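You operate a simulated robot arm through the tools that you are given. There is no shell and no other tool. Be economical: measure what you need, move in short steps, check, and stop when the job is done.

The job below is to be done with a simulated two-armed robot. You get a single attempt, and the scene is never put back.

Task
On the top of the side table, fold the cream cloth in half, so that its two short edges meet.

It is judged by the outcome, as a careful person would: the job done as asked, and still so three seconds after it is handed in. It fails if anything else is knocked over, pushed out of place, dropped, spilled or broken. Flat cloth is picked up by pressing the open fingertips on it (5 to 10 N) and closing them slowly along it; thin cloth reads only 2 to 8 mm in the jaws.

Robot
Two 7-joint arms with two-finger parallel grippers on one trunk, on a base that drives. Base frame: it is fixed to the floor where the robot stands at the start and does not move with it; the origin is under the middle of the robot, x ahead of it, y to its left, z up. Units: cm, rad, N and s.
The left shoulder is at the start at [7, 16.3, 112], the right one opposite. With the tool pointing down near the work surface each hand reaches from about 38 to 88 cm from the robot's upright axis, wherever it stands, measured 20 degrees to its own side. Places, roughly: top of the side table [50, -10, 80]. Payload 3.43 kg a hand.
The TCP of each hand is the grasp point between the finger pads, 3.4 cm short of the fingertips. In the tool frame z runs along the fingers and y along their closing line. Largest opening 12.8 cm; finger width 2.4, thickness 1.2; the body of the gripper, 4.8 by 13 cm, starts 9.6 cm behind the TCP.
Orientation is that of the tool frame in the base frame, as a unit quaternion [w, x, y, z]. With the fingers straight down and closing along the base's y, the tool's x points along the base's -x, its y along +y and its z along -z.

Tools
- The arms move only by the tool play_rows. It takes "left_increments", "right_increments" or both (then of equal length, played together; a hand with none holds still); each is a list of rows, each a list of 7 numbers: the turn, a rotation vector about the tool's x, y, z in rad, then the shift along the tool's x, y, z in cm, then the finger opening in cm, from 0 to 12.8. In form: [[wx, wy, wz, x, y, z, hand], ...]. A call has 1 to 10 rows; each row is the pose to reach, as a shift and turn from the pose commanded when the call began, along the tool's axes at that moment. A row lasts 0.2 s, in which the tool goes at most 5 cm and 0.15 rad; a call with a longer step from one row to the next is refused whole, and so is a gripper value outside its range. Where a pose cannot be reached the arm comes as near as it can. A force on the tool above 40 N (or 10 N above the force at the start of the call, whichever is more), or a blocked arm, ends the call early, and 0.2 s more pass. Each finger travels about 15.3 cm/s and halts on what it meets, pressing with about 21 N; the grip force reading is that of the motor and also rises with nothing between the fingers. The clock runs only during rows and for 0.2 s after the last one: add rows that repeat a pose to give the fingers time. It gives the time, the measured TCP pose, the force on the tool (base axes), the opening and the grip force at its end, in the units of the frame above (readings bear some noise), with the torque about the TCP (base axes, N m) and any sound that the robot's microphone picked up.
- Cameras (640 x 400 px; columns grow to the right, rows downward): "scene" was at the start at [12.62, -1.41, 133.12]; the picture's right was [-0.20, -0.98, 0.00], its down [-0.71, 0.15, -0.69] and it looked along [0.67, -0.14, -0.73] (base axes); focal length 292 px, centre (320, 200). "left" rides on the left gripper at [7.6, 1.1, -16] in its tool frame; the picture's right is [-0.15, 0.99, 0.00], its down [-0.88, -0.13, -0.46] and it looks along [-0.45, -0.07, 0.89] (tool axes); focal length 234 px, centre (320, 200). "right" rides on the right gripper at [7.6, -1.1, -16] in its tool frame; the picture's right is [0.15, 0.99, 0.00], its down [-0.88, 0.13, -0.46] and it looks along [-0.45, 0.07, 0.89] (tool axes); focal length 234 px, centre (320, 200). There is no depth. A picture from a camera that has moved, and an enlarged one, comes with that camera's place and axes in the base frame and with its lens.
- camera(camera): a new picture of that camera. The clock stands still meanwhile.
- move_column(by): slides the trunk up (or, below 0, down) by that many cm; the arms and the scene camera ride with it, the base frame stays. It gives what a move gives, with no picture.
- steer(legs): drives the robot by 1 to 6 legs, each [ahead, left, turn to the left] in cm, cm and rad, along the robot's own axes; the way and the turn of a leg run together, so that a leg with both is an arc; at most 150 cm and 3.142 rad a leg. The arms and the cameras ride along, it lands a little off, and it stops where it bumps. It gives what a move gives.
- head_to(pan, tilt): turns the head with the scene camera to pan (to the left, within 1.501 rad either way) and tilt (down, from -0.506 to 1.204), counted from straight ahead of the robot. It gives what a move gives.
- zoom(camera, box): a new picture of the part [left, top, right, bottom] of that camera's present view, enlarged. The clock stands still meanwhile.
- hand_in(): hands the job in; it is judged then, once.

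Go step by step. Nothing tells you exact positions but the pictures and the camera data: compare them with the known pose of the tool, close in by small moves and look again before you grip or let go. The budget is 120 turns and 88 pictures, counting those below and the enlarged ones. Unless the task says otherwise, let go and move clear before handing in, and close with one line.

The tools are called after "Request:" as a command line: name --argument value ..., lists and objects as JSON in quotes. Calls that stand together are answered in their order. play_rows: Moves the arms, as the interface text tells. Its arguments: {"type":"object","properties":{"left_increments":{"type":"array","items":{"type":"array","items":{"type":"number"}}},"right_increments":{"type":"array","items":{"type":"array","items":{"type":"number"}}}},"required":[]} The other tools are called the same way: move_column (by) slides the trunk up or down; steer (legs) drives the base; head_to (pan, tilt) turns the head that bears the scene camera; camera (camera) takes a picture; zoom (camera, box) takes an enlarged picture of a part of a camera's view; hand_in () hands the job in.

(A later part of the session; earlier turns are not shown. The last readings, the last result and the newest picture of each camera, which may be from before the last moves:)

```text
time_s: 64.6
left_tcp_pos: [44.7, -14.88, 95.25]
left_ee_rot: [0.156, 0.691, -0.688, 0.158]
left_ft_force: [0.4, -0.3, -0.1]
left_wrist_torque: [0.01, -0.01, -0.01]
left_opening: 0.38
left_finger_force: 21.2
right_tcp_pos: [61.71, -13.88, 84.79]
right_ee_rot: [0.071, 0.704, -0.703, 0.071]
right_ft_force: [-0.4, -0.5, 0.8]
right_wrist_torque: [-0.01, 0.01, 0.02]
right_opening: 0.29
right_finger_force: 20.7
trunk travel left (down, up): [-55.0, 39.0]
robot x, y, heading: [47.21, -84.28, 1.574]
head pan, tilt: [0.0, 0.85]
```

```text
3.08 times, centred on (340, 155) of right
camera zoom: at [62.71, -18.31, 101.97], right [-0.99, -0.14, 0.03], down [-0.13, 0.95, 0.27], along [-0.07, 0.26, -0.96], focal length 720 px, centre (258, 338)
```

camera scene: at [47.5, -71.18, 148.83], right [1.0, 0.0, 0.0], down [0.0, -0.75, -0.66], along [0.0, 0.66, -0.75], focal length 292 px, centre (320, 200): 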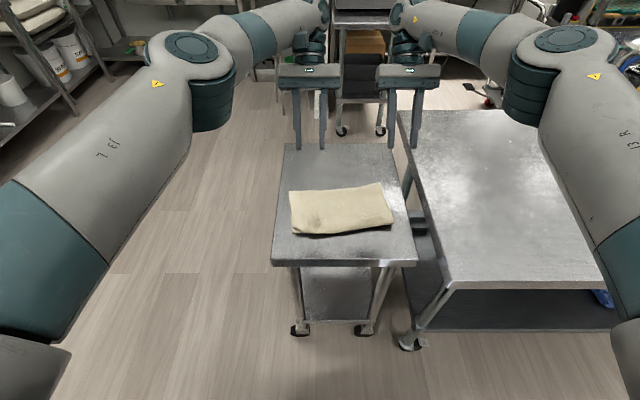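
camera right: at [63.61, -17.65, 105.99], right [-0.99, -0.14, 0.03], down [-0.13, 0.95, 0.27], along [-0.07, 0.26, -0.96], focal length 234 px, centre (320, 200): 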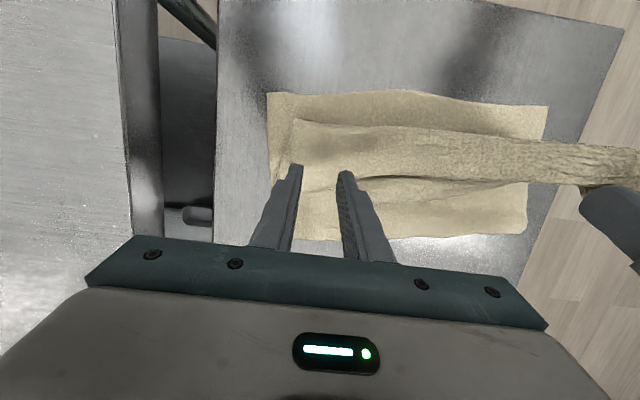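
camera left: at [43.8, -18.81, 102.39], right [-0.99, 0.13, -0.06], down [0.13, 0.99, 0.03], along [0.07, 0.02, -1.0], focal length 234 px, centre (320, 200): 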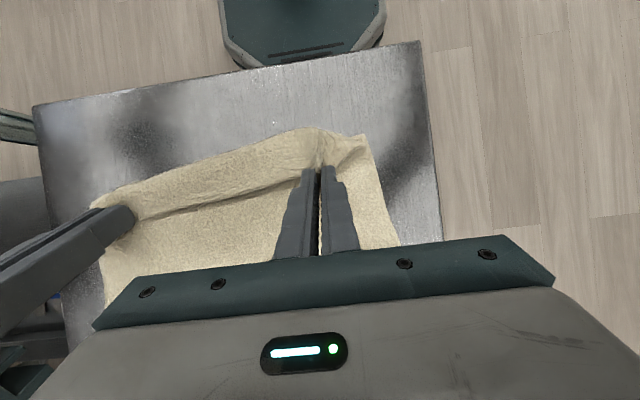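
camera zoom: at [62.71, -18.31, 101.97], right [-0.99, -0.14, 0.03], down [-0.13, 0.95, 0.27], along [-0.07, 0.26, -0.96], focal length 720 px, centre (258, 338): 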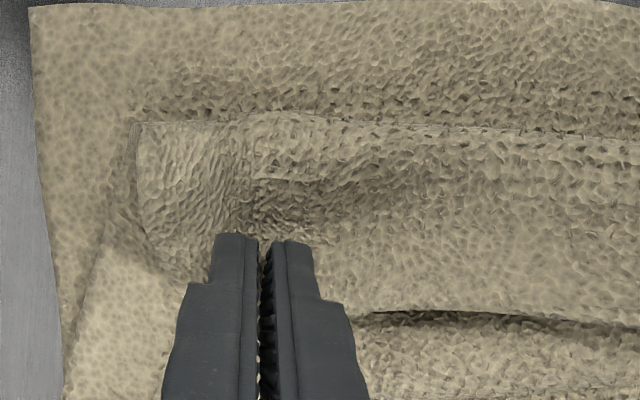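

The right hand now holds a single layer (2.9 mm). I lift it to the left hand's height.

Request:
play_rows --right_increments '[[0, 0, 0, 0.4, 0, -2, 0], [0, 0, 0, 0.8, 0, -4, 0], [0, 0, 0, 1.2, -0.5, -6, 0], [0, 0, 0, 1.6, -1, -8, 0], [0, 0, 0, 2.0, -1.5, -9.8, 0], [0, 0, 0, 2.0, -1.5, -9.8, 0]]'

Request:
zoom --camera "scene" --box '[260, 80, 420, 200]'

```text
time_s: 66.0
left_tcp_pos: [44.89, -14.83, 95.26]
left_ee_rot: [0.157, 0.69, -0.688, 0.159]
left_ft_force: [-0.6, 0.0, 0.2]
left_wrist_torque: [0.01, -0.02, 0.06]
left_opening: 0.38
left_finger_force: 21.6
right_tcp_pos: [63.31, -13.88, 94.65]
right_ee_rot: [0.072, 0.704, -0.703, 0.071]
right_ft_force: [-0.2, 0.2, -0.6]
right_wrist_torque: [-0.03, -0.01, 0.05]
right_opening: 0.28
right_finger_force: 21.1
trunk travel left (down, up): [-55.0, 39.0]
robot x, y, heading: [47.23, -84.11, 1.572]
head pan, tilt: [0.0, 0.85]
```

```text
3.33 times, centred on (340, 140) of scene
camera zoom: at [47.1, -71.1, 127.84], right [1.0, 0.0, 0.0], down [0.0, -0.75, -0.66], along [0.0, 0.66, -0.75], focal length 972 px, centre (253, 400)
```

zoom: 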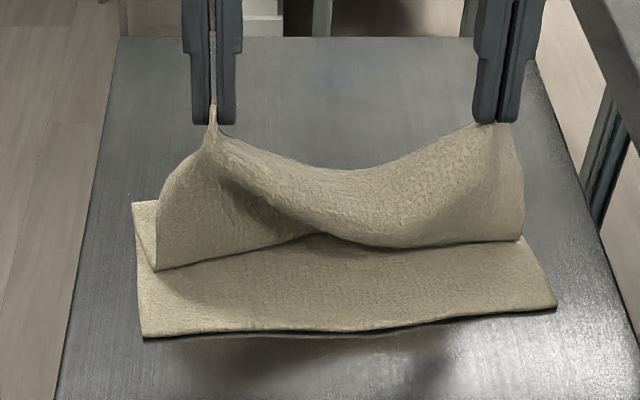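

Now both hands hold just the edge and the roll is out. I drive forward 9 cm, straighten the tools and raise the edge above and past the fold line so it hangs free before re-laying.

Request:
steer --legs '[[9, 0, 0]]'

Request:
play_rows --left_increments '[[0, -0.09, 0, -0.9, 0, -1.5, 0], [0, -0.18, 0, -1.8, 0, -3, 0], [0, -0.27, 0, -2.7, 0, -4.5, 0], [0, -0.36, 0, -3.6, 0, -6, 0], [0, -0.45, 0, -4.48, 0, -7.3, 0], [0, -0.45, 0, -4.48, 0, -7.3, 0]]' --right_increments '[[0, -0.04, 0, -1.6, 0, -1.4, 0], [0, -0.08, 0, -3.2, 0, -2.8, 0], [0, -0.12, 0, -4.8, 0, -4.2, 0], [0, -0.16, 0, -6.4, 0, -5.6, 0], [0, -0.2, 0, -7.88, 0, -6.9, 0], [0, -0.2, 0, -7.88, 0, -6.9, 0]]'

Request:
camera --camera "scene"

```text
time_s: 67.1
left_tcp_pos: [44.56, -5.78, 95.22]
left_ee_rot: [0.157, 0.691, -0.687, 0.159]
left_ft_force: [-0.2, -0.3, -0.4]
left_wrist_torque: [-0.02, -0.02, -0.02]
left_opening: 0.39
left_finger_force: 21.2
right_tcp_pos: [62.95, -4.83, 94.64]
right_ee_rot: [0.072, 0.704, -0.702, 0.072]
right_ft_force: [-0.7, 1.2, 0.3]
right_wrist_torque: [-0.01, -0.01, 0.05]
right_opening: 0.25
right_finger_force: 21.1
trunk travel left (down, up): [-55.0, 39.0]
robot x, y, heading: [47.19, -74.91, 1.571]
head pan, tilt: [0.0, 0.85]
```

```text
time_s: 68.5
left_tcp_pos: [44.52, 1.25, 99.81]
left_ee_rot: [-0.001, 0.71, -0.704, -0.001]
left_ft_force: [-0.4, 0.4, 0.1]
left_wrist_torque: [-0.01, 0.03, 0.01]
left_opening: 0.39
left_finger_force: 20.8
right_tcp_pos: [63.24, 4.28, 99.83]
right_ee_rot: [0.001, 0.708, -0.706, 0.001]
right_ft_force: [0.7, 0.1, 0.3]
right_wrist_torque: [-0.01, 0.0, 0.05]
right_opening: 0.26
right_finger_force: 21.2
trunk travel left (down, up): [-55.0, 39.0]
robot x, y, heading: [47.5, -74.96, 1.574]
head pan, tilt: [0.0, 0.85]
```

```text
23 pictures are left
camera scene: at [47.09, -62.12, 127.84], right [1.0, 0.0, 0.0], down [0.0, -0.75, -0.66], along [0.0, 0.66, -0.75], focal length 292 px, centre (320, 200)
```

scene: 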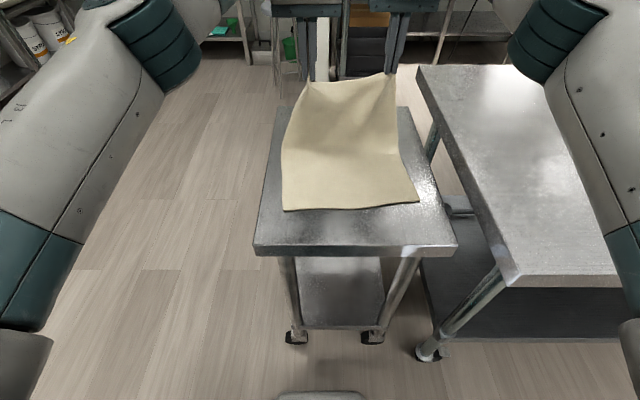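

The edge hangs cleanly over the fold; the near edge is at y≈−23 (left) / −21 (right). I back the base 12 cm, carrying the edge over the fold, then lay it down along an arc with a strong forward tilt (about 70°).

Request:
steer --legs '[[-12, 0, 0]]'

Request:
play_rows --left_increments '[[0, -0.14, 0, 2.57, 0, 0.78, 0], [0, -0.28, 0, 5.09, 0, 2.23, 0], [0, -0.42, 0, 7.34, 0, 4.05, 0], [0, -0.56, 0, 9.31, 0, 6.12, 0], [0, -0.7, 0, 10.99, 0, 8.5, 0], [0, -0.84, 0, 12.18, 0, 10.73, 0], [0, -0.98, 0, 13.07, 0, 12.91, 0], [0, -1.12, 0, 13.61, 0, 14.6, 0], [0, -1.25, 0, 13.98, 0, 15.6, 0]]' --right_increments '[[0, -0.14, 0, 4.32, 0, 0.78, 0], [0, -0.28, 0, 6.84, 0, 2.23, 0], [0, -0.42, 0, 9.09, 0, 4.05, 0], [0, -0.56, 0, 11.06, 0, 6.12, 0], [0, -0.7, 0, 12.74, 0, 8.5, 0], [0, -0.84, 0, 13.93, 0, 10.73, 0], [0, -0.98, 0, 14.82, 0, 12.91, 0], [0, -1.12, 0, 15.36, 0, 14.6, 0], [0, -1.25, 0, 15.73, 0, 15.6, 0]]'

Request:
camera --camera "left"

Request:
camera --camera "scene"

```text
time_s: 69.7
left_tcp_pos: [44.67, -10.75, 99.77]
left_ee_rot: [-0.001, 0.709, -0.706, 0.001]
left_ft_force: [0.3, 0.3, -0.6]
left_wrist_torque: [0.01, -0.01, 0.01]
left_opening: 0.39
left_finger_force: 21.1
right_tcp_pos: [63.41, -7.73, 99.81]
right_ee_rot: [0.002, 0.707, -0.707, 0.001]
right_ft_force: [-0.9, 0.7, 0.4]
right_wrist_torque: [0.0, 0.0, -0.01]
right_opening: 0.24
right_finger_force: 21.4
trunk travel left (down, up): [-55.0, 39.0]
robot x, y, heading: [47.22, -86.91, 1.571]
head pan, tilt: [0.0, 0.85]
```

```text
time_s: 71.7
left_tcp_pos: [44.72, -24.73, 84.41]
left_ee_rot: [-0.414, 0.574, -0.571, -0.415]
left_ft_force: [-0.2, 0.8, 0.0]
left_wrist_torque: [-0.01, -0.01, 0.0]
left_opening: 0.38
left_finger_force: 21.3
right_tcp_pos: [63.32, -22.87, 86.12]
right_ee_rot: [0.354, -0.612, 0.613, 0.353]
right_ft_force: [-0.2, -0.6, -0.2]
right_wrist_torque: [-0.01, -0.01, -0.02]
right_opening: 0.27
right_finger_force: 20.9
right hand out of reach, approached as far as the arm can: row 8, 9
trunk travel left (down, up): [-55.0, 39.0]
robot x, y, heading: [46.85, -87.34, 1.571]
head pan, tilt: [0.0, 0.85]
```

```text
22 pictures are left
camera left: at [43.69, -42.33, 82.1], right [-0.99, 0.04, 0.14], down [0.13, -0.16, 0.98], along [0.06, 0.99, 0.15], focal length 234 px, centre (320, 200)
```

left: 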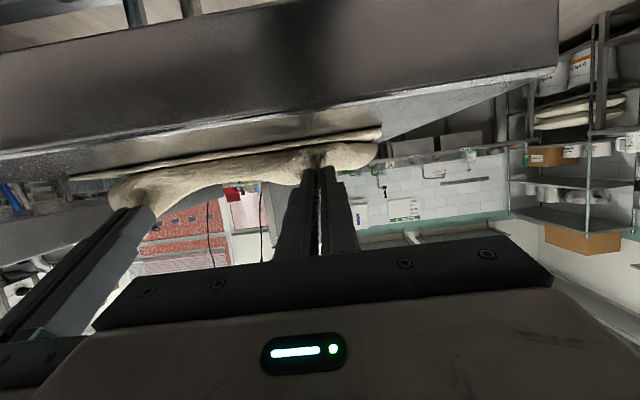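

```text
21 pictures are left
camera scene: at [47.09, -74.11, 127.85], right [1.0, 0.0, 0.0], down [0.0, -0.75, -0.66], along [0.0, 0.66, -0.75], focal length 292 px, centre (320, 200)
```

scene: 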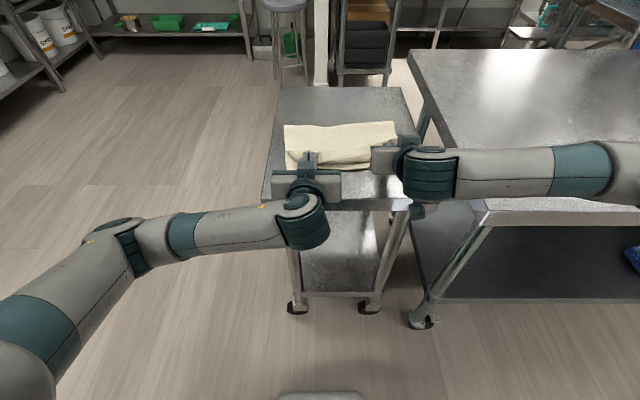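

The left hand reached its pose; the right stopped short on tilt. I ease the right tilt to ~0.95 and lower both so the edge touches the lower layer.

Request:
play_rows --left_increments '[[0, 0, 0, 0.3, 0, 0.1, 0], [0, 0, 0, 0.6, 0, 0.2, 0], [0, 0, 0, 0.85, 0, 0.28, 0]]' --right_increments '[[0, 0.12, 0, -0.1, 0, 0.1, 0], [0, 0.24, 0, -0.15, 0, 0.2, 0], [0, 0.3, 0, -0.2, 0, 0.35, 0]]'

Request:
camera --camera "left"

Request:
camera --camera "right"

```text
time_s: 72.5
left_tcp_pos: [44.77, -24.82, 83.4]
left_ee_rot: [-0.414, 0.574, -0.572, -0.414]
left_ft_force: [-1.2, -0.8, 6.3]
left_wrist_torque: [0.19, -0.03, 0.0]
left_opening: 0.38
left_finger_force: 20.7
right_tcp_pos: [63.34, -22.44, 86.26]
right_ee_rot: [-0.258, 0.659, -0.658, -0.259]
right_ft_force: [-0.1, -0.8, 0.2]
right_wrist_torque: [0.01, -0.03, 0.0]
right_opening: 0.28
right_finger_force: 21.1
trunk travel left (down, up): [-55.0, 39.0]
robot x, y, heading: [47.79, -87.04, 1.574]
head pan, tilt: [0.0, 0.85]
```

```text
20 pictures are left
camera left: at [43.75, -42.36, 81.1], right [-0.99, 0.04, 0.14], down [0.13, -0.16, 0.98], along [0.06, 0.99, 0.15], focal length 234 px, centre (320, 200)
```

left: 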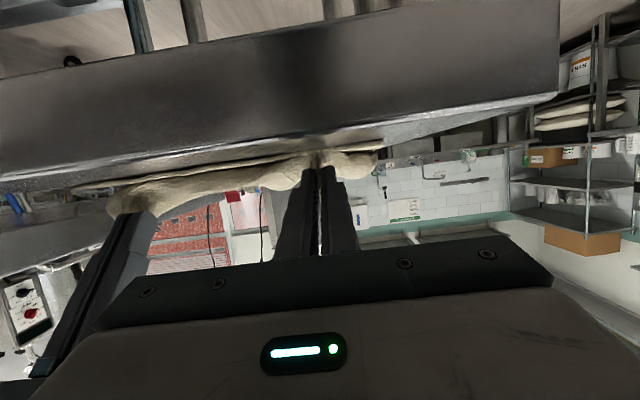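

```text
19 pictures are left
camera right: at [64.39, -39.01, 92.84], right [-0.99, -0.11, -0.1], down [-0.13, 0.34, 0.93], along [-0.07, 0.94, -0.35], focal length 234 px, centre (320, 200)
```

right: 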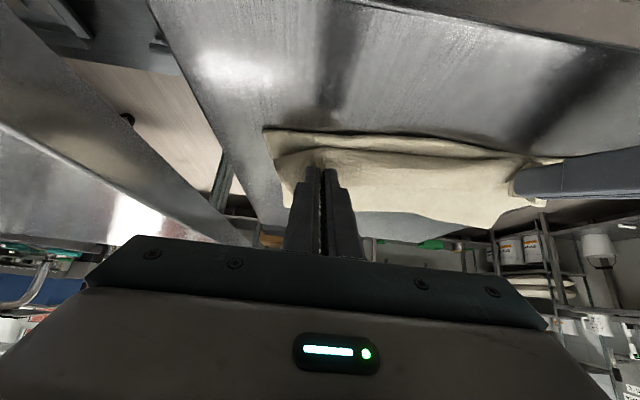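

The left edge rests on the lower layer; the right is still 1.5 cm high. I lower the right straight down.

Request:
play_rows --right_increments '[[0, 0, 0, 0.4, 0, 0.3, 0], [0, 0, 0, 0.8, 0, 0.6, 0], [0, 0, 0, 1.24, 0, 0.9, 0]]'

Request:
zoom --camera "right" --box '[240, 100, 580, 260]'

Request:
zoom --camera "left" --box '[60, 100, 400, 260]'

```text
time_s: 73.3
left_tcp_pos: [44.85, -24.87, 83.52]
left_ee_rot: [-0.414, 0.574, -0.572, -0.415]
left_ft_force: [-0.9, 0.4, 8.2]
left_wrist_torque: [0.23, 0.03, 0.03]
left_opening: 0.37
left_finger_force: 20.6
right_tcp_pos: [63.39, -22.68, 84.74]
right_ee_rot: [-0.258, 0.659, -0.658, -0.259]
right_ft_force: [0.4, -0.2, 0.4]
right_wrist_torque: [0.0, -0.04, 0.0]
right_opening: 0.26
right_finger_force: 21.1
trunk travel left (down, up): [-55.0, 39.0]
robot x, y, heading: [47.3, -87.43, 1.572]
head pan, tilt: [0.0, 0.85]
```

```text
1.88 times, centred on (410, 180) of right
camera zoom: at [64.4, -39.31, 91.3], right [-0.99, -0.11, -0.1], down [-0.13, 0.34, 0.93], along [-0.07, 0.94, -0.35], focal length 441 px, centre (151, 238)
```

zoom: 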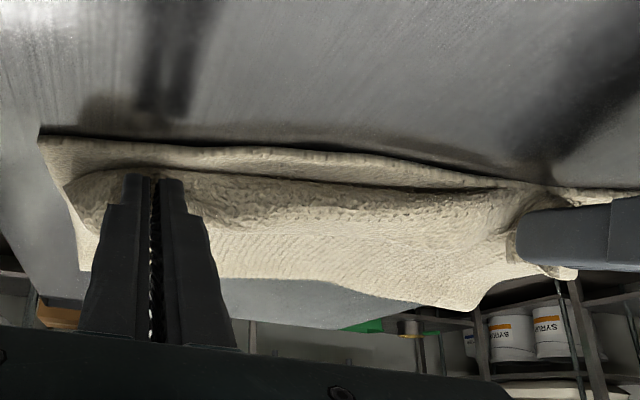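

```text
1.88 times, centred on (230, 180) of left
camera zoom: at [43.77, -42.38, 81.06], right [-0.99, 0.04, 0.14], down [0.13, -0.16, 0.98], along [0.06, 0.99, 0.15], focal length 441 px, centre (489, 238)
```

zoom: 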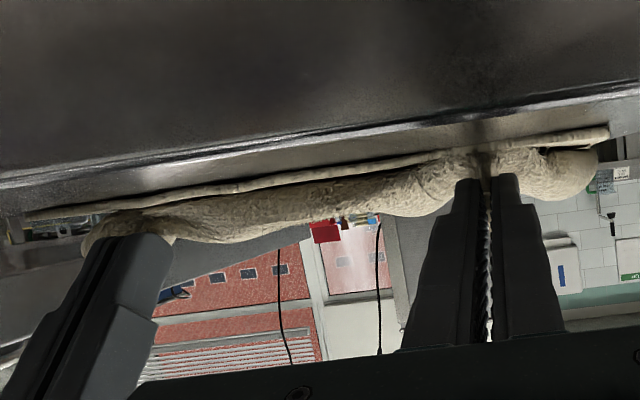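

The right roll front is ~1 cm behind the near edge. I shift the right hand 0.8 cm toward me and down, open both hands only slightly, then let the base pull the fingers straight back so they drag the edge outward.

Request:
play_rows --left_increments '[[0, 0, 0, 0, 0, 0, 0], [0, 0, 0, 0, 0, 0, 0], [0, 0, 0, 0, 0, 0, 0], [0, 0, 0, 0, 0, 0, 0.5], [0, 0, 0, 0, 0, 0, 0.9]]' --right_increments '[[0, 0, 0, 0.4, 0, -0.1, 0], [0, 0, 0, 0.85, 0, -0.25, 0], [0, 0, 0, 0.85, 0, -0.25, 0], [0, 0, 0, 0.85, 0, -0.25, 0.5], [0, 0, 0, 0.85, 0, -0.25, 0.9]]'

Request:
steer --legs '[[-8, 0, 0]]'

Request:
camera --camera "right"

```text
time_s: 74.5
left_tcp_pos: [44.88, -24.75, 83.36]
left_ee_rot: [-0.412, 0.575, -0.572, -0.414]
left_ft_force: [-0.6, -0.2, 2.2]
left_wrist_torque: [0.04, -0.03, -0.02]
left_opening: 0.88
left_finger_force: 0.0
right_tcp_pos: [63.35, -23.55, 84.26]
right_ee_rot: [0.258, -0.658, 0.658, 0.258]
right_ft_force: [-0.2, 0.6, 0.9]
right_wrist_torque: [0.0, -0.01, -0.01]
right_opening: 0.9
right_finger_force: 0.1
trunk travel left (down, up): [-55.0, 39.0]
robot x, y, heading: [47.35, -87.6, 1.574]
head pan, tilt: [0.0, 0.85]
```

```text
time_s: 75.6
left_tcp_pos: [44.8, -32.85, 83.14]
left_ee_rot: [-0.413, 0.574, -0.572, -0.415]
left_ft_force: [-0.3, -0.9, -0.1]
left_wrist_torque: [0.0, -0.01, 0.03]
left_opening: 0.9
left_finger_force: 0.0
right_tcp_pos: [63.25, -31.63, 84.24]
right_ee_rot: [0.259, -0.658, 0.659, 0.258]
right_ft_force: [0.1, -0.5, 0.0]
right_wrist_torque: [0.0, -0.01, -0.01]
right_opening: 0.9
right_finger_force: 0.1
trunk travel left (down, up): [-55.0, 39.0]
robot x, y, heading: [47.53, -95.3, 1.575]
head pan, tilt: [0.0, 0.85]
```

```text
16 pictures are left
camera right: at [64.42, -48.26, 90.91], right [-0.99, -0.11, -0.1], down [-0.13, 0.34, 0.93], along [-0.07, 0.94, -0.35], focal length 234 px, centre (320, 200)
```

right: 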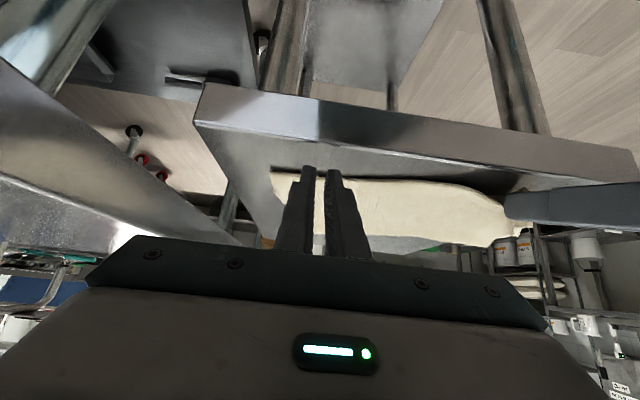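

The hands are free of the cloth. I back off, raise the trunk and spread the hands to view the result.

Request:
steer --legs '[[-8, 0, 0]]'

Request:
move_column --by 20

Request:
play_rows --left_increments '[[0, 0.13, 0, 0, 2, 0, 3], [0, 0.26, 0, 0, 4, 0, 3], [0, 0.39, 0, 0, 6, 0, 3], [0, 0.52, 0, 0, 8, 0, 3], [0, 0.65, 0, 0, 10, 0, 3], [0, 0.78, 0, 0, 12, 0, 3], [0, 0.91, 0, 0, 14, 0, 3], [0, 1.04, 0, 0, 16, 0, 3], [0, 1.17, 0, 0, 18, 0, 3], [0, 1.25, 0, 0, 18, 0, 3]]' --right_increments '[[0, 0.08, 0, 0, -1.5, 0, 3], [0, 0.16, 0, 0, -3, 0, 3], [0, 0.24, 0, 0, -4.5, 0, 3], [0, 0.32, 0, 0, -6, 0, 3], [0, 0.4, 0, 0, -7.5, 0, 3], [0, 0.48, 0, 0, -9, 0, 3], [0, 0.56, 0, 0, -10.5, 0, 3], [0, 0.64, 0, 0, -12, 0, 3], [0, 0.72, 0, 0, -13, 0, 3], [0, 0.75, 0, 0, -13, 0, 3]]'

Request:
camera --camera "scene"

```text
time_s: 76.6
left_tcp_pos: [45.01, -40.76, 83.48]
left_ee_rot: [-0.413, 0.574, -0.572, -0.415]
left_ft_force: [-0.3, -0.5, 0.8]
left_wrist_torque: [-0.01, 0.0, -0.01]
left_opening: 0.9
left_finger_force: 0.1
right_tcp_pos: [63.53, -39.4, 84.25]
right_ee_rot: [0.259, -0.658, 0.658, 0.258]
right_ft_force: [0.1, -0.1, 1.3]
right_wrist_torque: [0.02, 0.0, -0.01]
right_opening: 0.89
right_finger_force: 0.1
trunk travel left (down, up): [-55.0, 39.0]
robot x, y, heading: [47.22, -102.86, 1.567]
head pan, tilt: [0.0, 0.85]
```

```text
time_s: 78.8
left_tcp_pos: [45.01, -40.65, 103.26]
left_ee_rot: [-0.413, 0.574, -0.573, -0.414]
left_ft_force: [-0.7, -0.6, 0.5]
left_wrist_torque: [0.0, 0.0, -0.03]
left_opening: 0.88
left_finger_force: 0.0
right_tcp_pos: [63.5, -39.41, 104.35]
right_ee_rot: [0.258, -0.658, 0.659, 0.257]
right_ft_force: [0.4, -0.9, -0.2]
right_wrist_torque: [0.01, 0.0, 0.0]
right_opening: 0.87
right_finger_force: 0.1
trunk travel left (down, up): [-75.0, 19.0]
robot x, y, heading: [47.59, -103.03, 1.567]
head pan, tilt: [0.0, 0.85]
```

```text
time_s: 81.0
left_tcp_pos: [26.96, -40.51, 103.02]
left_ee_rot: [0.0, 0.708, -0.707, 0.001]
left_ft_force: [0.0, -0.1, -0.4]
left_wrist_torque: [0.01, 0.01, -0.01]
left_opening: 3.01
left_finger_force: 0.1
right_tcp_pos: [76.6, -39.23, 104.23]
right_ee_rot: [-0.002, -0.706, 0.708, -0.002]
right_ft_force: [0.1, -0.7, -0.6]
right_wrist_torque: [-0.03, -0.01, -0.01]
right_opening: 3.03
right_finger_force: 0.0
trunk travel left (down, up): [-75.0, 19.0]
robot x, y, heading: [47.4, -103.16, 1.573]
head pan, tilt: [0.0, 0.85]
```

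```text
15 pictures are left
camera scene: at [47.19, -89.96, 147.83], right [1.0, 0.0, 0.0], down [0.0, -0.75, -0.66], along [0.0, 0.66, -0.75], focal length 292 px, centre (320, 200)
```

scene: 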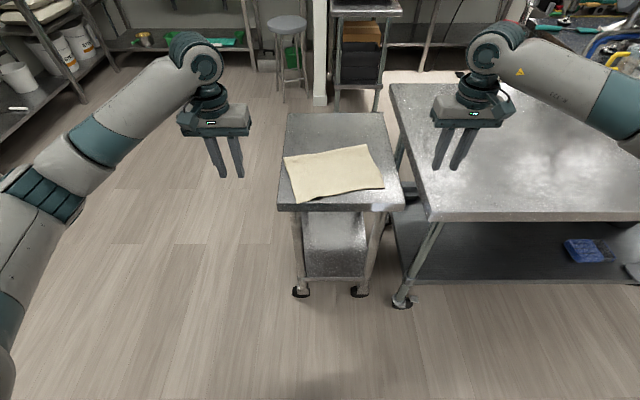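

Request:
zoom --camera "scene" --box '[275, 135, 395, 215]'

```text
5.00 times, centred on (335, 175) of scene
camera zoom: at [47.19, -89.96, 147.83], right [1.0, 0.0, 0.0], down [0.0, -0.75, -0.66], along [0.0, 0.66, -0.75], focal length 1458 px, centre (245, 325)
```

zoom: 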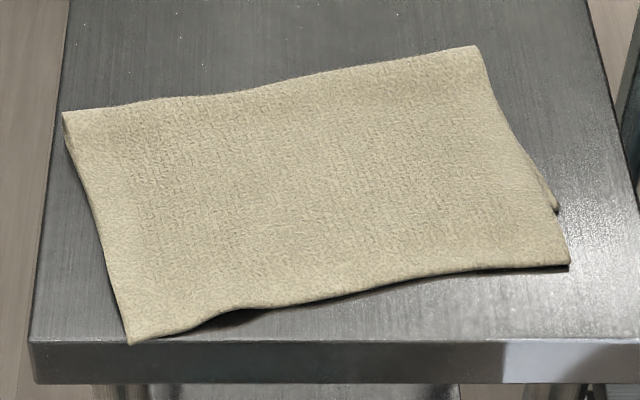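

The edge is now flat with no lip, but pulling dragged the top layer out: it overhangs the lower near edge by ~6 cm. This is easy to correct: that overhang is a single layer on the table with the edge facing me, so I can grip it vertically, lift it over the fold, and re-lay it straight with no tilt.

Request:
steer --legs '[[28, 0, 0]]'

Request:
play_rows --left_increments '[[0, 0, 0, 2.1, -2.2, 0, 4], [0, 0, 0, 4.2, -4.5, 0, 4], [0, 0, 0, 6.3, -6.8, 0, 4], [0, 0, 0, 8.5, -9, 0, 4], [0, 0, 0, 10.6, -11.3, 0, 4], [0, 0, 0, 12.8, -13.5, 0, 4], [0, 0, 0, 15, -15.8, 0, 4], [0, 0, 0, 17, -18.2, 0, 4]]' --right_increments '[[0, 0, 0, 1.6, 1.7, 0, 4], [0, 0, 0, 3.2, 3.4, 0, 4], [0, 0, 0, 4.9, 5.1, 0, 4], [0, 0, 0, 6.5, 6.8, 0, 4], [0, 0, 0, 8.1, 8.5, 0, 4], [0, 0, 0, 9.8, 10.2, 0, 4], [0, 0, 0, 11.4, 11.9, 0, 4], [0, 0, 0, 13, 13.6, 0, 4]]'

Request:
move_column --by -12

Request:
camera --camera "left"

Request:
camera --camera "right"

```text
time_s: 83.0
left_tcp_pos: [27.09, -12.37, 103.18]
left_ee_rot: [-0.002, 0.707, -0.707, 0.0]
left_ft_force: [0.5, 0.0, -0.8]
left_wrist_torque: [-0.05, 0.0, 0.02]
left_opening: 2.99
left_finger_force: 0.0
right_tcp_pos: [76.8, -11.28, 104.23]
right_ee_rot: [0.0, -0.707, 0.708, 0.0]
right_ft_force: [-0.8, 0.2, -0.5]
right_wrist_torque: [-0.03, 0.04, 0.05]
right_opening: 3.01
right_finger_force: 0.1
trunk travel left (down, up): [-75.0, 19.0]
robot x, y, heading: [47.78, -74.74, 1.568]
head pan, tilt: [0.0, 0.85]
```

```text
time_s: 84.8
left_tcp_pos: [45.22, -29.72, 103.13]
left_ee_rot: [0.0, -0.707, 0.707, 0.0]
left_ft_force: [0.5, -0.1, 0.4]
left_wrist_torque: [0.05, 0.01, 0.0]
left_opening: 4.0
left_finger_force: 0.0
right_tcp_pos: [63.11, -24.18, 104.46]
right_ee_rot: [0.0, -0.706, 0.709, -0.001]
right_ft_force: [-0.1, -0.6, 0.2]
right_wrist_torque: [0.01, 0.04, 0.04]
right_opening: 4.01
right_finger_force: 0.0
trunk travel left (down, up): [-75.0, 19.0]
robot x, y, heading: [47.43, -74.93, 1.569]
head pan, tilt: [0.0, 0.85]
```

```text
time_s: 86.2
left_tcp_pos: [45.25, -29.59, 91.05]
left_ee_rot: [0.0, 0.707, -0.707, 0.0]
left_ft_force: [0.6, 0.0, -0.2]
left_wrist_torque: [0.01, -0.01, 0.02]
left_opening: 3.96
left_finger_force: 0.1
right_tcp_pos: [63.14, -24.11, 92.51]
right_ee_rot: [-0.001, -0.706, 0.708, -0.001]
right_ft_force: [0.6, -0.2, -0.2]
right_wrist_torque: [0.03, 0.01, 0.0]
right_opening: 3.97
right_finger_force: 0.0
trunk travel left (down, up): [-63.0, 31.0]
robot x, y, heading: [47.54, -75.16, 1.558]
head pan, tilt: [0.0, 0.85]
```

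```text
13 pictures are left
camera left: at [44.07, -37.32, 106.9], right [-0.99, 0.15, 0.0], down [0.13, 0.88, 0.46], along [0.07, 0.45, -0.89], focal length 234 px, centre (320, 200)
```

left: 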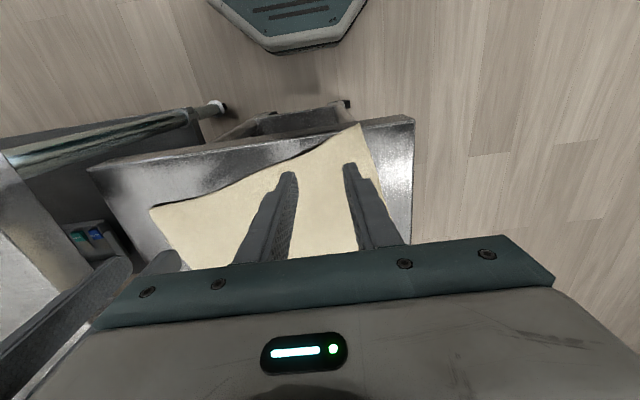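

```text
12 pictures are left
camera right: at [64.17, -31.89, 108.42], right [-0.99, -0.14, 0.0], down [-0.13, 0.88, 0.45], along [-0.07, 0.45, -0.89], focal length 234 px, centre (320, 200)
```

right: 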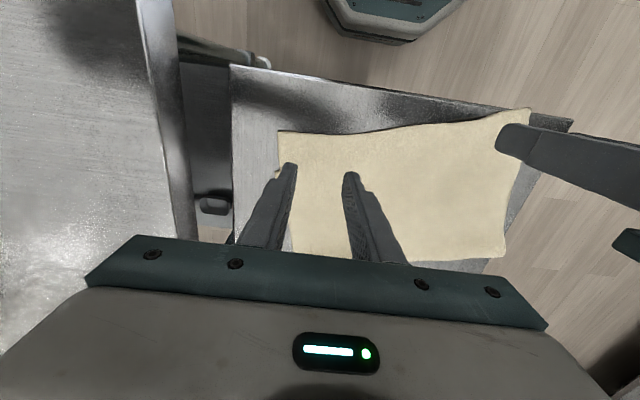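

The overhanging edge is at y≈−30.5 under the left hand and −26.4 under the right. I lower both hands to just inside it.

Request:
play_rows --left_increments '[[0, 0, 0, -0.3, 0, 2, 4], [0, 0, 0, -0.3, 0, 4, 4], [0, 0, 0, -0.3, 0, 6, 4], [0, 0, 0, -0.3, 0, 6.9, 4]]' --right_increments '[[0, 0, 0, 0.5, 0, 2.5, 4], [0, 0, 0, 1, 0, 5, 4], [0, 0, 0, 1, 0, 7.3, 4], [0, 0, 0, 1, 0, 8.3, 4]]'

Request:
play_rows --left_increments '[[0, 0, 0, 0, 0, 0.3, 4], [0, 0, 0, 0, 0, 0.55, 4]]' --right_increments '[[0, 0, 0, 0, 0, 0.3, 4], [0, 0, 0, 0, 0, 0.55, 4]]'

```text
time_s: 87.2
left_tcp_pos: [45.23, -29.44, 84.18]
left_ee_rot: [0.001, -0.707, 0.708, 0.0]
left_ft_force: [0.4, -0.1, -0.5]
left_wrist_torque: [0.02, 0.0, -0.01]
left_opening: 3.98
left_finger_force: 0.1
right_tcp_pos: [63.14, -25.25, 84.21]
right_ee_rot: [0.0, -0.706, 0.708, -0.001]
right_ft_force: [0.0, -0.2, 1.2]
right_wrist_torque: [0.01, 0.02, 0.02]
right_opening: 3.98
right_finger_force: 0.2
trunk travel left (down, up): [-63.0, 31.0]
robot x, y, heading: [47.56, -74.97, 1.567]
head pan, tilt: [0.0, 0.85]
```

```text
time_s: 87.8
left_tcp_pos: [45.27, -29.44, 83.72]
left_ee_rot: [0.002, -0.707, 0.707, 0.0]
left_ft_force: [-0.3, 0.2, 8.6]
left_wrist_torque: [0.05, 0.15, 0.04]
left_opening: 4.0
left_finger_force: 0.0
right_tcp_pos: [62.86, -25.23, 83.82]
right_ee_rot: [0.002, -0.705, 0.709, 0.001]
right_ft_force: [5.2, 2.4, 25.6]
right_wrist_torque: [0.31, 0.28, -0.09]
right_opening: 3.88
right_finger_force: 0.0
trunk travel left (down, up): [-63.0, 31.0]
robot x, y, heading: [47.5, -74.98, 1.568]
head pan, tilt: [0.0, 0.85]
```

Left presses at 9 N; the right at 25 N is too much, so I ease it up 0.3 cm while closing both slowly.

Request:
play_rows --left_increments '[[0, 0, 0, 0, 0, 0, 3.6], [0, 0, 0, 0, 0, 0, 3.2], [0, 0, 0, 0, 0, 0, 2.8], [0, 0, 0, 0, 0, 0, 2.4], [0, 0, 0, 0, 0, 0, 2.0], [0, 0, 0, 0, 0, 0, 1.5], [0, 0, 0, 0, 0, 0, 1.0], [0, 0, 0, 0, 0, 0, 0.5], [0, 0, 0, 0, 0, 0, 0], [0, 0, 0, 0, 0, 0, 0]]' --right_increments '[[0, 0, 0, 0, 0, -0.25, 4], [0, 0, 0, 0, 0, -0.25, 3.6], [0, 0, 0, 0, 0, -0.25, 3.1], [0, 0, 0, 0, 0, -0.25, 2.6], [0, 0, 0, 0, 0, -0.25, 2.1], [0, 0, 0, 0, 0, -0.25, 1.6], [0, 0, 0, 0, 0, -0.25, 1.1], [0, 0, 0, 0, 0, -0.25, 0.6], [0, 0, 0, 0, 0, -0.25, 0], [0, 0, 0, 0, 0, -0.25, 0]]'

```text
time_s: 90.0
left_tcp_pos: [45.22, -29.49, 83.81]
left_ee_rot: [-0.002, 0.707, -0.707, -0.001]
left_ft_force: [0.4, 1.9, 28.0]
left_wrist_torque: [0.29, 0.08, 0.02]
left_opening: 0.42
left_finger_force: 20.9
right_tcp_pos: [63.0, -25.26, 83.84]
right_ee_rot: [0.0, -0.706, 0.709, 0.0]
right_ft_force: [-1.9, -0.8, 5.3]
right_wrist_torque: [0.0, 0.09, -0.01]
right_opening: 0.0
right_finger_force: 21.3
trunk travel left (down, up): [-63.0, 31.0]
robot x, y, heading: [47.46, -74.64, 1.569]
head pan, tilt: [0.0, 0.85]
```

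Left holds (4 mm); right slipped. I retry the right: lift, reopen, shift 1.2 cm inward, press firmer and close.

Request:
play_rows --right_increments '[[0, 0, 0, 0, 0, -1.5, 0], [0, 0, 0, -0.3, 0.6, -1.8, 2], [0, 0, 0, -0.4, 1.2, -1.8, 4], [0, 0, 0, -0.4, 1.2, -1.8, 4.5], [0, 0, 0, -0.4, 1.2, -1, 4.5], [0, 0, 0, -0.4, 1.2, -0.2, 4.5], [0, 0, 0, -0.4, 1.2, 0.15, 4.5]]'

```text
time_s: 91.7
left_tcp_pos: [45.1, -29.48, 83.74]
left_ee_rot: [0.002, -0.707, 0.707, 0.001]
left_ft_force: [-1.0, 4.0, 31.1]
left_wrist_torque: [0.39, 0.18, -0.01]
left_opening: 0.43
left_finger_force: 21.6
right_tcp_pos: [61.79, -24.9, 83.85]
right_ee_rot: [0.001, -0.706, 0.708, 0.001]
right_ft_force: [-0.2, -1.4, 10.8]
right_wrist_torque: [0.04, 0.3, 0.05]
right_opening: 4.55
right_finger_force: 0.1
trunk travel left (down, up): [-63.0, 31.0]
robot x, y, heading: [47.5, -75.16, 1.567]
head pan, tilt: [0.0, 0.85]
```

Request:
play_rows --left_increments '[[0, 0, 0, 0, 0, -0.1, 0], [0, 0, 0, 0, 0, -0.2, 0], [0, 0, 0, 0, 0, -0.2, 0], [0, 0, 0, 0, 0, -0.2, 0], [0, 0, 0, 0, 0, -0.2, 0], [0, 0, 0, 0, 0, -0.2, 0], [0, 0, 0, 0, 0, -0.2, 0], [0, 0, 0, 0, 0, -0.2, 0], [0, 0, 0, 0, 0, -0.2, 0], [0, 0, 0, 0, 0, -0.2, 0]]' --right_increments '[[0, 0, 0, 0, 0, 0, 4.0], [0, 0, 0, 0, 0, 0, 3.5], [0, 0, 0, 0, 0, 0, 3.0], [0, 0, 0, 0, 0, 0, 2.5], [0, 0, 0, 0, 0, 0, 2.0], [0, 0, 0, 0, 0, 0, 1.5], [0, 0, 0, 0, 0, 0, 1.0], [0, 0, 0, 0, 0, 0, 0.5], [0, 0, 0, 0, 0, 0, 0], [0, 0, 0, 0, 0, 0, 0]]'

```text
time_s: 93.8
left_tcp_pos: [45.12, -29.42, 83.84]
left_ee_rot: [0.002, -0.707, 0.707, 0.0]
left_ft_force: [15.9, 1.9, 3.2]
left_wrist_torque: [0.15, -0.51, -0.11]
left_opening: 0.44
left_finger_force: 20.4
right_tcp_pos: [61.8, -24.89, 83.79]
right_ee_rot: [-0.001, -0.707, 0.707, 0.001]
right_ft_force: [-21.6, -3.3, 25.3]
right_wrist_torque: [0.07, 0.94, -0.01]
right_opening: 0.58
right_finger_force: 21.3
trunk travel left (down, up): [-63.0, 31.0]
robot x, y, heading: [47.76, -74.67, 1.572]
head pan, tilt: [0.0, 0.85]
```

Both hold now. I lift 4 cm while easing the hands together, and check.

Request:
play_rows --left_increments '[[0, 0, 0, 0, -0.4, -0.5, 0], [0, 0, 0, 0, -0.6, -1.5, 0], [0, 0, 0, -0.3, -0.6, -2.7, 0], [0, 0, 0, -0.6, -0.6, -4, 0]]' --right_increments '[[0, 0, 0, 0, 0.4, -0.5, 0], [0, 0, 0, 0, 0.6, -1.5, 0], [0, 0, 0, -0.3, 0.6, -2.7, 0], [0, 0, 0, -0.6, 0.6, -4, 0]]'

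Request:
zoom --camera "scene" --box '[240, 90, 480, 260]'

```text
time_s: 94.8
left_tcp_pos: [45.66, -28.65, 87.58]
left_ee_rot: [0.0, 0.707, -0.707, 0.0]
left_ft_force: [0.9, 0.7, 0.0]
left_wrist_torque: [-0.03, -0.04, -0.02]
left_opening: 0.39
left_finger_force: 21.0
right_tcp_pos: [61.24, -24.14, 87.67]
right_ee_rot: [-0.001, -0.706, 0.708, -0.002]
right_ft_force: [-1.7, -0.4, -1.0]
right_wrist_torque: [-0.01, 0.05, -0.06]
right_opening: 0.46
right_finger_force: 21.0
trunk travel left (down, up): [-63.0, 31.0]
robot x, y, heading: [47.64, -74.88, 1.57]
head pan, tilt: [0.0, 0.85]
```

```text
2.35 times, centred on (360, 175) of scene
camera zoom: at [47.23, -61.88, 135.83], right [1.0, 0.0, 0.0], down [0.0, -0.75, -0.66], along [0.0, 0.66, -0.75], focal length 686 px, centre (226, 259)
```

zoom: 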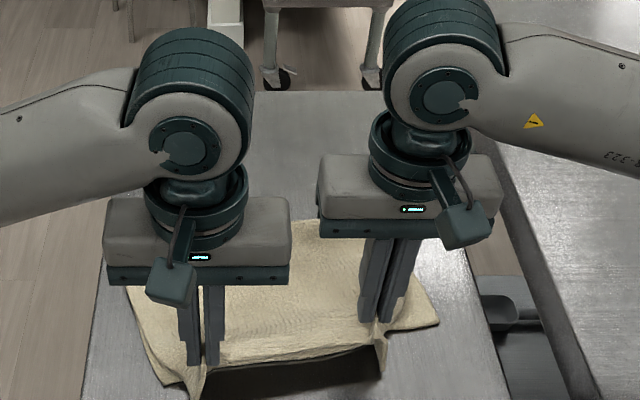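

Both hold the edge as a single layer, and the lower layer's right corner shows at (68, −21). I carry the edge up and over past the fold so I can see the whole lower layer.

Request:
play_rows --left_increments '[[0, 0, 0, -1.5, 0, -4.3, 0], [0, 0, 0, -4.5, 0, -8.1, 0], [0, 0, 0, -8.4, 0, -11, 0], [0, 0, 0, -12.4, 0, -12.6, 0], [0, 0, 0, -16.4, 0, -12.8, 0], [0, 0, 0, -20.4, 0, -12.5, 0], [0, 0, 0, -24.4, 0, -12.3, 0], [0, 0, 0, -28, 0, -12, 0], [0, 0, 0, -28, 0, -12, 0]]' --right_increments '[[0, 0, 0, -1.5, 0, -4.3, 0], [0, 0, 0, -4.5, 0, -8.1, 0], [0, 0, 0, -8.4, 0, -11, 0], [0, 0, 0, -12.4, 0, -12.6, 0], [0, 0, 0, -16.4, 0, -12.8, 0], [0, 0, 0, -20.4, 0, -12.5, 0], [0, 0, 0, -24.4, 0, -12.3, 0], [0, 0, 0, -28, 0, -12, 0], [0, 0, 0, -28, 0, -12, 0]]'

Request:
zoom --camera "scene" --box '[240, 90, 480, 260]'

```text
time_s: 96.8
left_tcp_pos: [45.91, -0.62, 99.93]
left_ee_rot: [0.001, -0.707, 0.707, 0.001]
left_ft_force: [1.6, -0.2, -0.1]
left_wrist_torque: [0.04, -0.02, 0.01]
left_opening: 0.41
left_finger_force: 21.0
right_tcp_pos: [61.49, 4.02, 99.56]
right_ee_rot: [0.0, -0.707, 0.707, 0.0]
right_ft_force: [-1.6, 0.1, 0.2]
right_wrist_torque: [0.04, 0.05, -0.01]
right_opening: 0.46
right_finger_force: 21.2
trunk travel left (down, up): [-63.0, 31.0]
robot x, y, heading: [47.46, -74.82, 1.566]
head pan, tilt: [0.0, 0.85]
```

```text
2.35 times, centred on (360, 175) of scene
camera zoom: at [47.25, -61.94, 135.85], right [1.0, 0.0, 0.0], down [0.0, -0.75, -0.66], along [0.0, 0.66, -0.75], focal length 686 px, centre (226, 259)
```

zoom: 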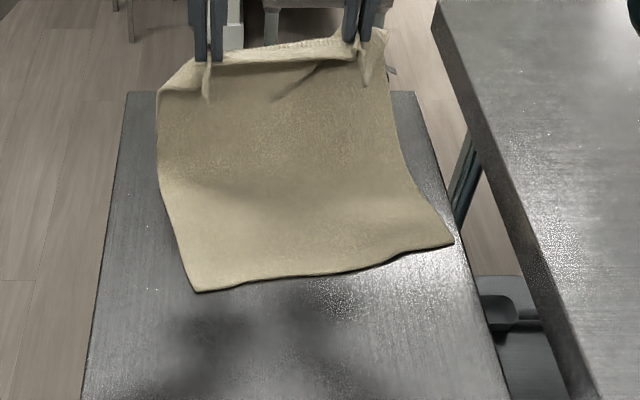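

The pull shifted and rotated the whole cloth on the table: its near edge now runs from (44, −17.6) to (72, −11), still fully on the table and hanging straight. I lay the top edge down onto that line with an arc, without tilting.

Request:
play_rows --left_increments '[[0, 0, 0, 2.2, -0.44, -0.4, 0], [0, 0, 0, 4.4, -0.87, -0.2, 0], [0, 0, 0, 6.6, -1.3, 1, 0], [0, 0, 0, 8.8, -1.74, 2.6, 0], [0, 0, 0, 10.6, -2.1, 4.4, 0], [0, 0, 0, 12.05, -2.4, 6.5, 0], [0, 0, 0, 13.2, -2.6, 8.8, 0], [0, 0, 0, 14.1, -2.8, 11.4, 0], [0, 0, 0, 14.7, -2.9, 13.3, 0]]' --right_increments '[[0, 0, 0, 2.3, -0.6, -0.4, 0], [0, 0, 0, 4.6, -1.2, -0.2, 0], [0, 0, 0, 6.9, -1.85, 1, 0], [0, 0, 0, 9.15, -2.45, 2.6, 0], [0, 0, 0, 11, -2.95, 4.4, 0], [0, 0, 0, 12.5, -3.35, 6.5, 0], [0, 0, 0, 13.7, -3.7, 8.8, 0], [0, 0, 0, 14.65, -3.95, 11.4, 0], [0, 0, 0, 15.25, -4.1, 13.3, 0]]'

Request:
zoom --camera "left" --box '[80, 80, 460, 260]'

Request:
zoom --camera "right" --box '[200, 80, 580, 260]'

```text
time_s: 98.8
left_tcp_pos: [48.78, -15.37, 86.57]
left_ee_rot: [-0.002, 0.707, -0.707, 0.0]
left_ft_force: [16.4, 2.5, 0.0]
left_wrist_torque: [0.06, -0.64, -0.14]
left_opening: 0.46
left_finger_force: 21.3
right_tcp_pos: [65.44, -11.42, 86.28]
right_ee_rot: [-0.001, -0.706, 0.709, 0.0]
right_ft_force: [-16.4, -2.0, 0.2]
right_wrist_torque: [-0.06, 0.59, -0.15]
right_opening: 0.53
right_finger_force: 21.1
trunk travel left (down, up): [-63.0, 31.0]
robot x, y, heading: [47.52, -74.55, 1.568]
head pan, tilt: [0.0, 0.85]
```

```text
1.68 times, centred on (270, 170) of left
camera zoom: at [47.62, -23.03, 102.28], right [-0.99, 0.15, 0.0], down [0.13, 0.88, 0.46], along [0.07, 0.45, -0.89], focal length 394 px, centre (404, 250)
```

zoom: 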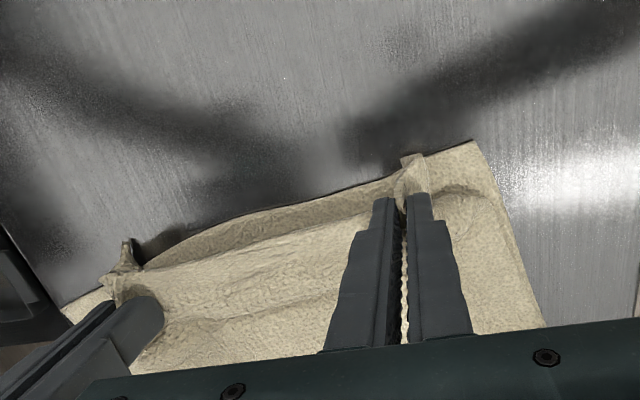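

```text
1.68 times, centred on (390, 170) of right
camera zoom: at [66.64, -19.26, 102.32], right [-0.99, -0.14, 0.0], down [-0.13, 0.88, 0.45], along [-0.07, 0.45, -0.89], focal length 394 px, centre (202, 250)
```

zoom: 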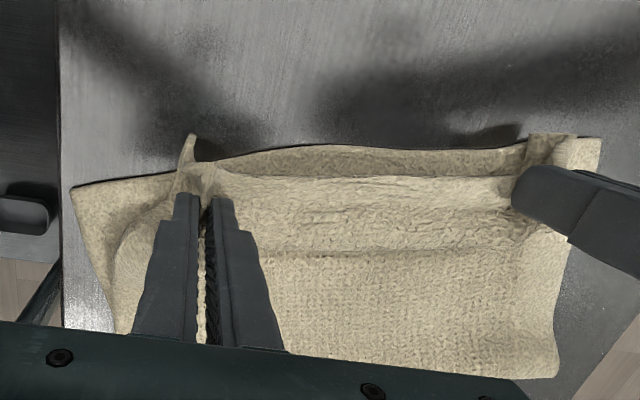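

The lay-down looks right, with the lower layer flat. The edge tips overshoot by about 1–2 cm and there's tension between the hands, so I move both slightly back (+y) and together while lowering onto the lower layer.

Request:
play_rows --left_increments '[[0, 0, 0, -0.5, -0.3, 0.3, 0], [0, 0, 0, -1.0, -0.6, 0.9, 0], [0, 0, 0, -1.0, -0.6, 1.5, 0], [0, 0, 0, -1.0, -0.6, 2.0, 0]]' --right_increments '[[0, 0, 0, -0.7, 0.3, 0.3, 0], [0, 0, 0, -1.4, 0.6, 0.9, 0], [0, 0, 0, -1.4, 0.6, 1.5, 0], [0, 0, 0, -1.4, 0.6, 2.0, 0]]'

Request:
play_rows --left_increments '[[0, 0, 0, 0, 0, 0, 0.4], [0, 0, 0, 0, 0, 0, 0.8], [0, 0, 0, 0, 0, 0, 1.4], [0, 0, 0, 0, 0, 0, 2.2], [0, 0, 0, 0, 0, 0, 3], [0, 0, 0, 0, 0, -1, 3], [0, 0, 0, 0, 0, -3, 3], [0, 0, 0, 0, 0, -6, 3], [0, 0, 0, 0, 0, -10, 3]]' --right_increments '[[0, 0, 0, 0, 0, 0, 0.4], [0, 0, 0, 0, 0, 0, 0.8], [0, 0, 0, 0, 0, 0, 1.4], [0, 0, 0, 0, 0, 0, 2.2], [0, 0, 0, 0, 0, 0, 3], [0, 0, 0, 0, 0, -1, 3], [0, 0, 0, 0, 0, -3, 3], [0, 0, 0, 0, 0, -6, 3], [0, 0, 0, 0, 0, -10, 3]]'

Request:
camera --camera "right"

```text
time_s: 99.8
left_tcp_pos: [49.04, -14.54, 84.64]
left_ee_rot: [0.001, -0.707, 0.707, 0.001]
left_ft_force: [3.1, -0.2, 2.5]
left_wrist_torque: [0.04, -0.04, -0.02]
left_opening: 0.42
left_finger_force: 20.9
right_tcp_pos: [64.85, -10.1, 84.36]
right_ee_rot: [0.0, -0.705, 0.709, -0.001]
right_ft_force: [-1.1, -1.0, 3.2]
right_wrist_torque: [0.02, 0.09, -0.05]
right_opening: 0.47
right_finger_force: 21.2
trunk travel left (down, up): [-63.0, 31.0]
robot x, y, heading: [47.67, -74.55, 1.564]
head pan, tilt: [0.0, 0.85]
```

```text
time_s: 101.8
left_tcp_pos: [48.92, -14.57, 94.66]
left_ee_rot: [0.001, -0.707, 0.708, 0.001]
left_ft_force: [-0.1, 0.8, -0.4]
left_wrist_torque: [0.02, -0.01, -0.03]
left_opening: 3.01
left_finger_force: 0.1
right_tcp_pos: [64.7, -9.84, 94.28]
right_ee_rot: [-0.001, -0.706, 0.708, -0.001]
right_ft_force: [0.1, -0.2, 0.4]
right_wrist_torque: [0.03, 0.02, 0.01]
right_opening: 3.0
right_finger_force: 0.0
trunk travel left (down, up): [-63.0, 31.0]
robot x, y, heading: [47.24, -74.91, 1.568]
head pan, tilt: [0.0, 0.85]
```

```text
7 pictures are left
camera right: at [65.85, -17.59, 110.29], right [-0.99, -0.14, 0.0], down [-0.13, 0.88, 0.45], along [-0.07, 0.45, -0.89], focal length 234 px, centre (320, 200)
```

right: 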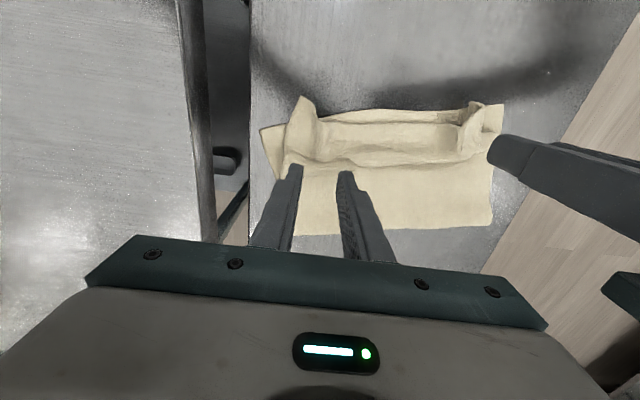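

Released without dragging. I move the hands up and away over the far side to see the cloth.

Request:
play_rows --left_increments '[[0, 0, 0, -2, 1.5, -2, 3], [0, 0, 0, -5, 3, -4, 3], [0, 0, 0, -9, 4, -6, 3], [0, 0, 0, -13, 5, -6, 3], [0, 0, 0, -17, 6, -6, 3], [0, 0, 0, -21, 7, -6, 3]]' --right_increments '[[0, 0, 0, -2, -1, -2, 3], [0, 0, 0, -5, -2, -4, 3], [0, 0, 0, -9, -3, -6, 3], [0, 0, 0, -13, -4, -6, 3], [0, 0, 0, -17, -5, -6, 3], [0, 0, 0, -20, -6, -6, 3]]'

Request:
zoom --camera "scene" --box '[250, 90, 450, 220]'

```text
time_s: 103.2
left_tcp_pos: [42.6, 5.96, 100.53]
left_ee_rot: [0.0, -0.706, 0.708, 0.004]
left_ft_force: [-0.2, -0.4, -0.7]
left_wrist_torque: [-0.02, 0.08, -0.01]
left_opening: 3.01
left_finger_force: 0.0
left hand out of reach, approached as far as the arm can: row 6
right_tcp_pos: [70.69, 8.12, 100.25]
right_ee_rot: [-0.001, -0.707, 0.707, 0.002]
right_ft_force: [1.5, -0.4, 0.4]
right_wrist_torque: [0.01, 0.13, -0.01]
right_opening: 3.0
right_finger_force: 0.0
right hand out of reach, approached as far as the arm can: row 6
trunk travel left (down, up): [-63.0, 31.0]
robot x, y, heading: [47.62, -74.81, 1.574]
head pan, tilt: [0.0, 0.85]
```

```text
3.08 times, centred on (350, 155) of scene
camera zoom: at [47.81, -62.09, 135.85], right [1.0, 0.0, 0.0], down [-0.01, -0.75, -0.66], along [0.0, 0.66, -0.75], focal length 897 px, centre (228, 338)
```

zoom: 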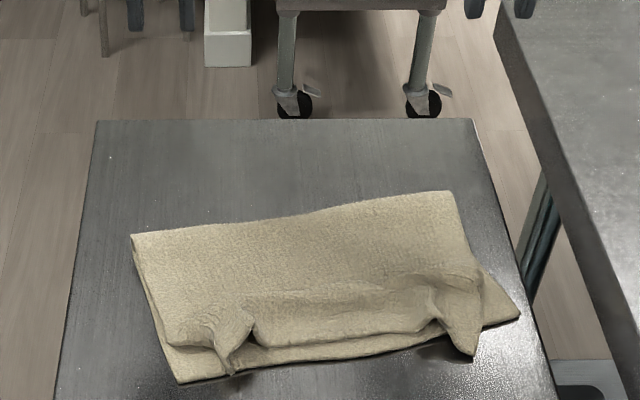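

The layers are flat and nearly aligned: the middle is within ~1.5 cm, but the top right corner overshoots toward me and the left corner lags, with pleats where I pinched. I zoom on the front strip to plan small corner fixes.

Request:
zoom --camera "scene" --box '[290, 160, 420, 220]'

```text
4.92 times, centred on (355, 190) of scene
camera zoom: at [47.81, -62.09, 135.85], right [1.0, 0.0, 0.0], down [-0.01, -0.75, -0.66], along [0.0, 0.66, -0.75], focal length 1435 px, centre (148, 249)
```

zoom: 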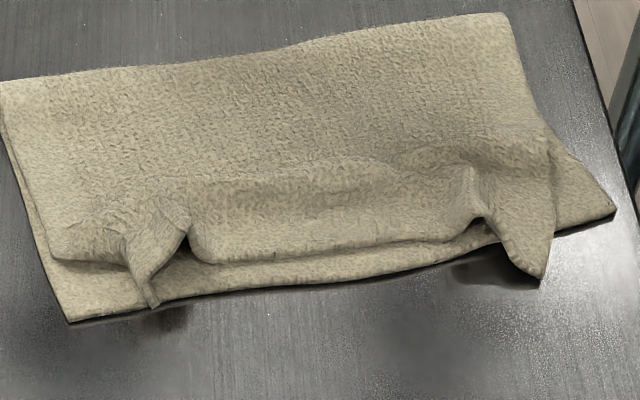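

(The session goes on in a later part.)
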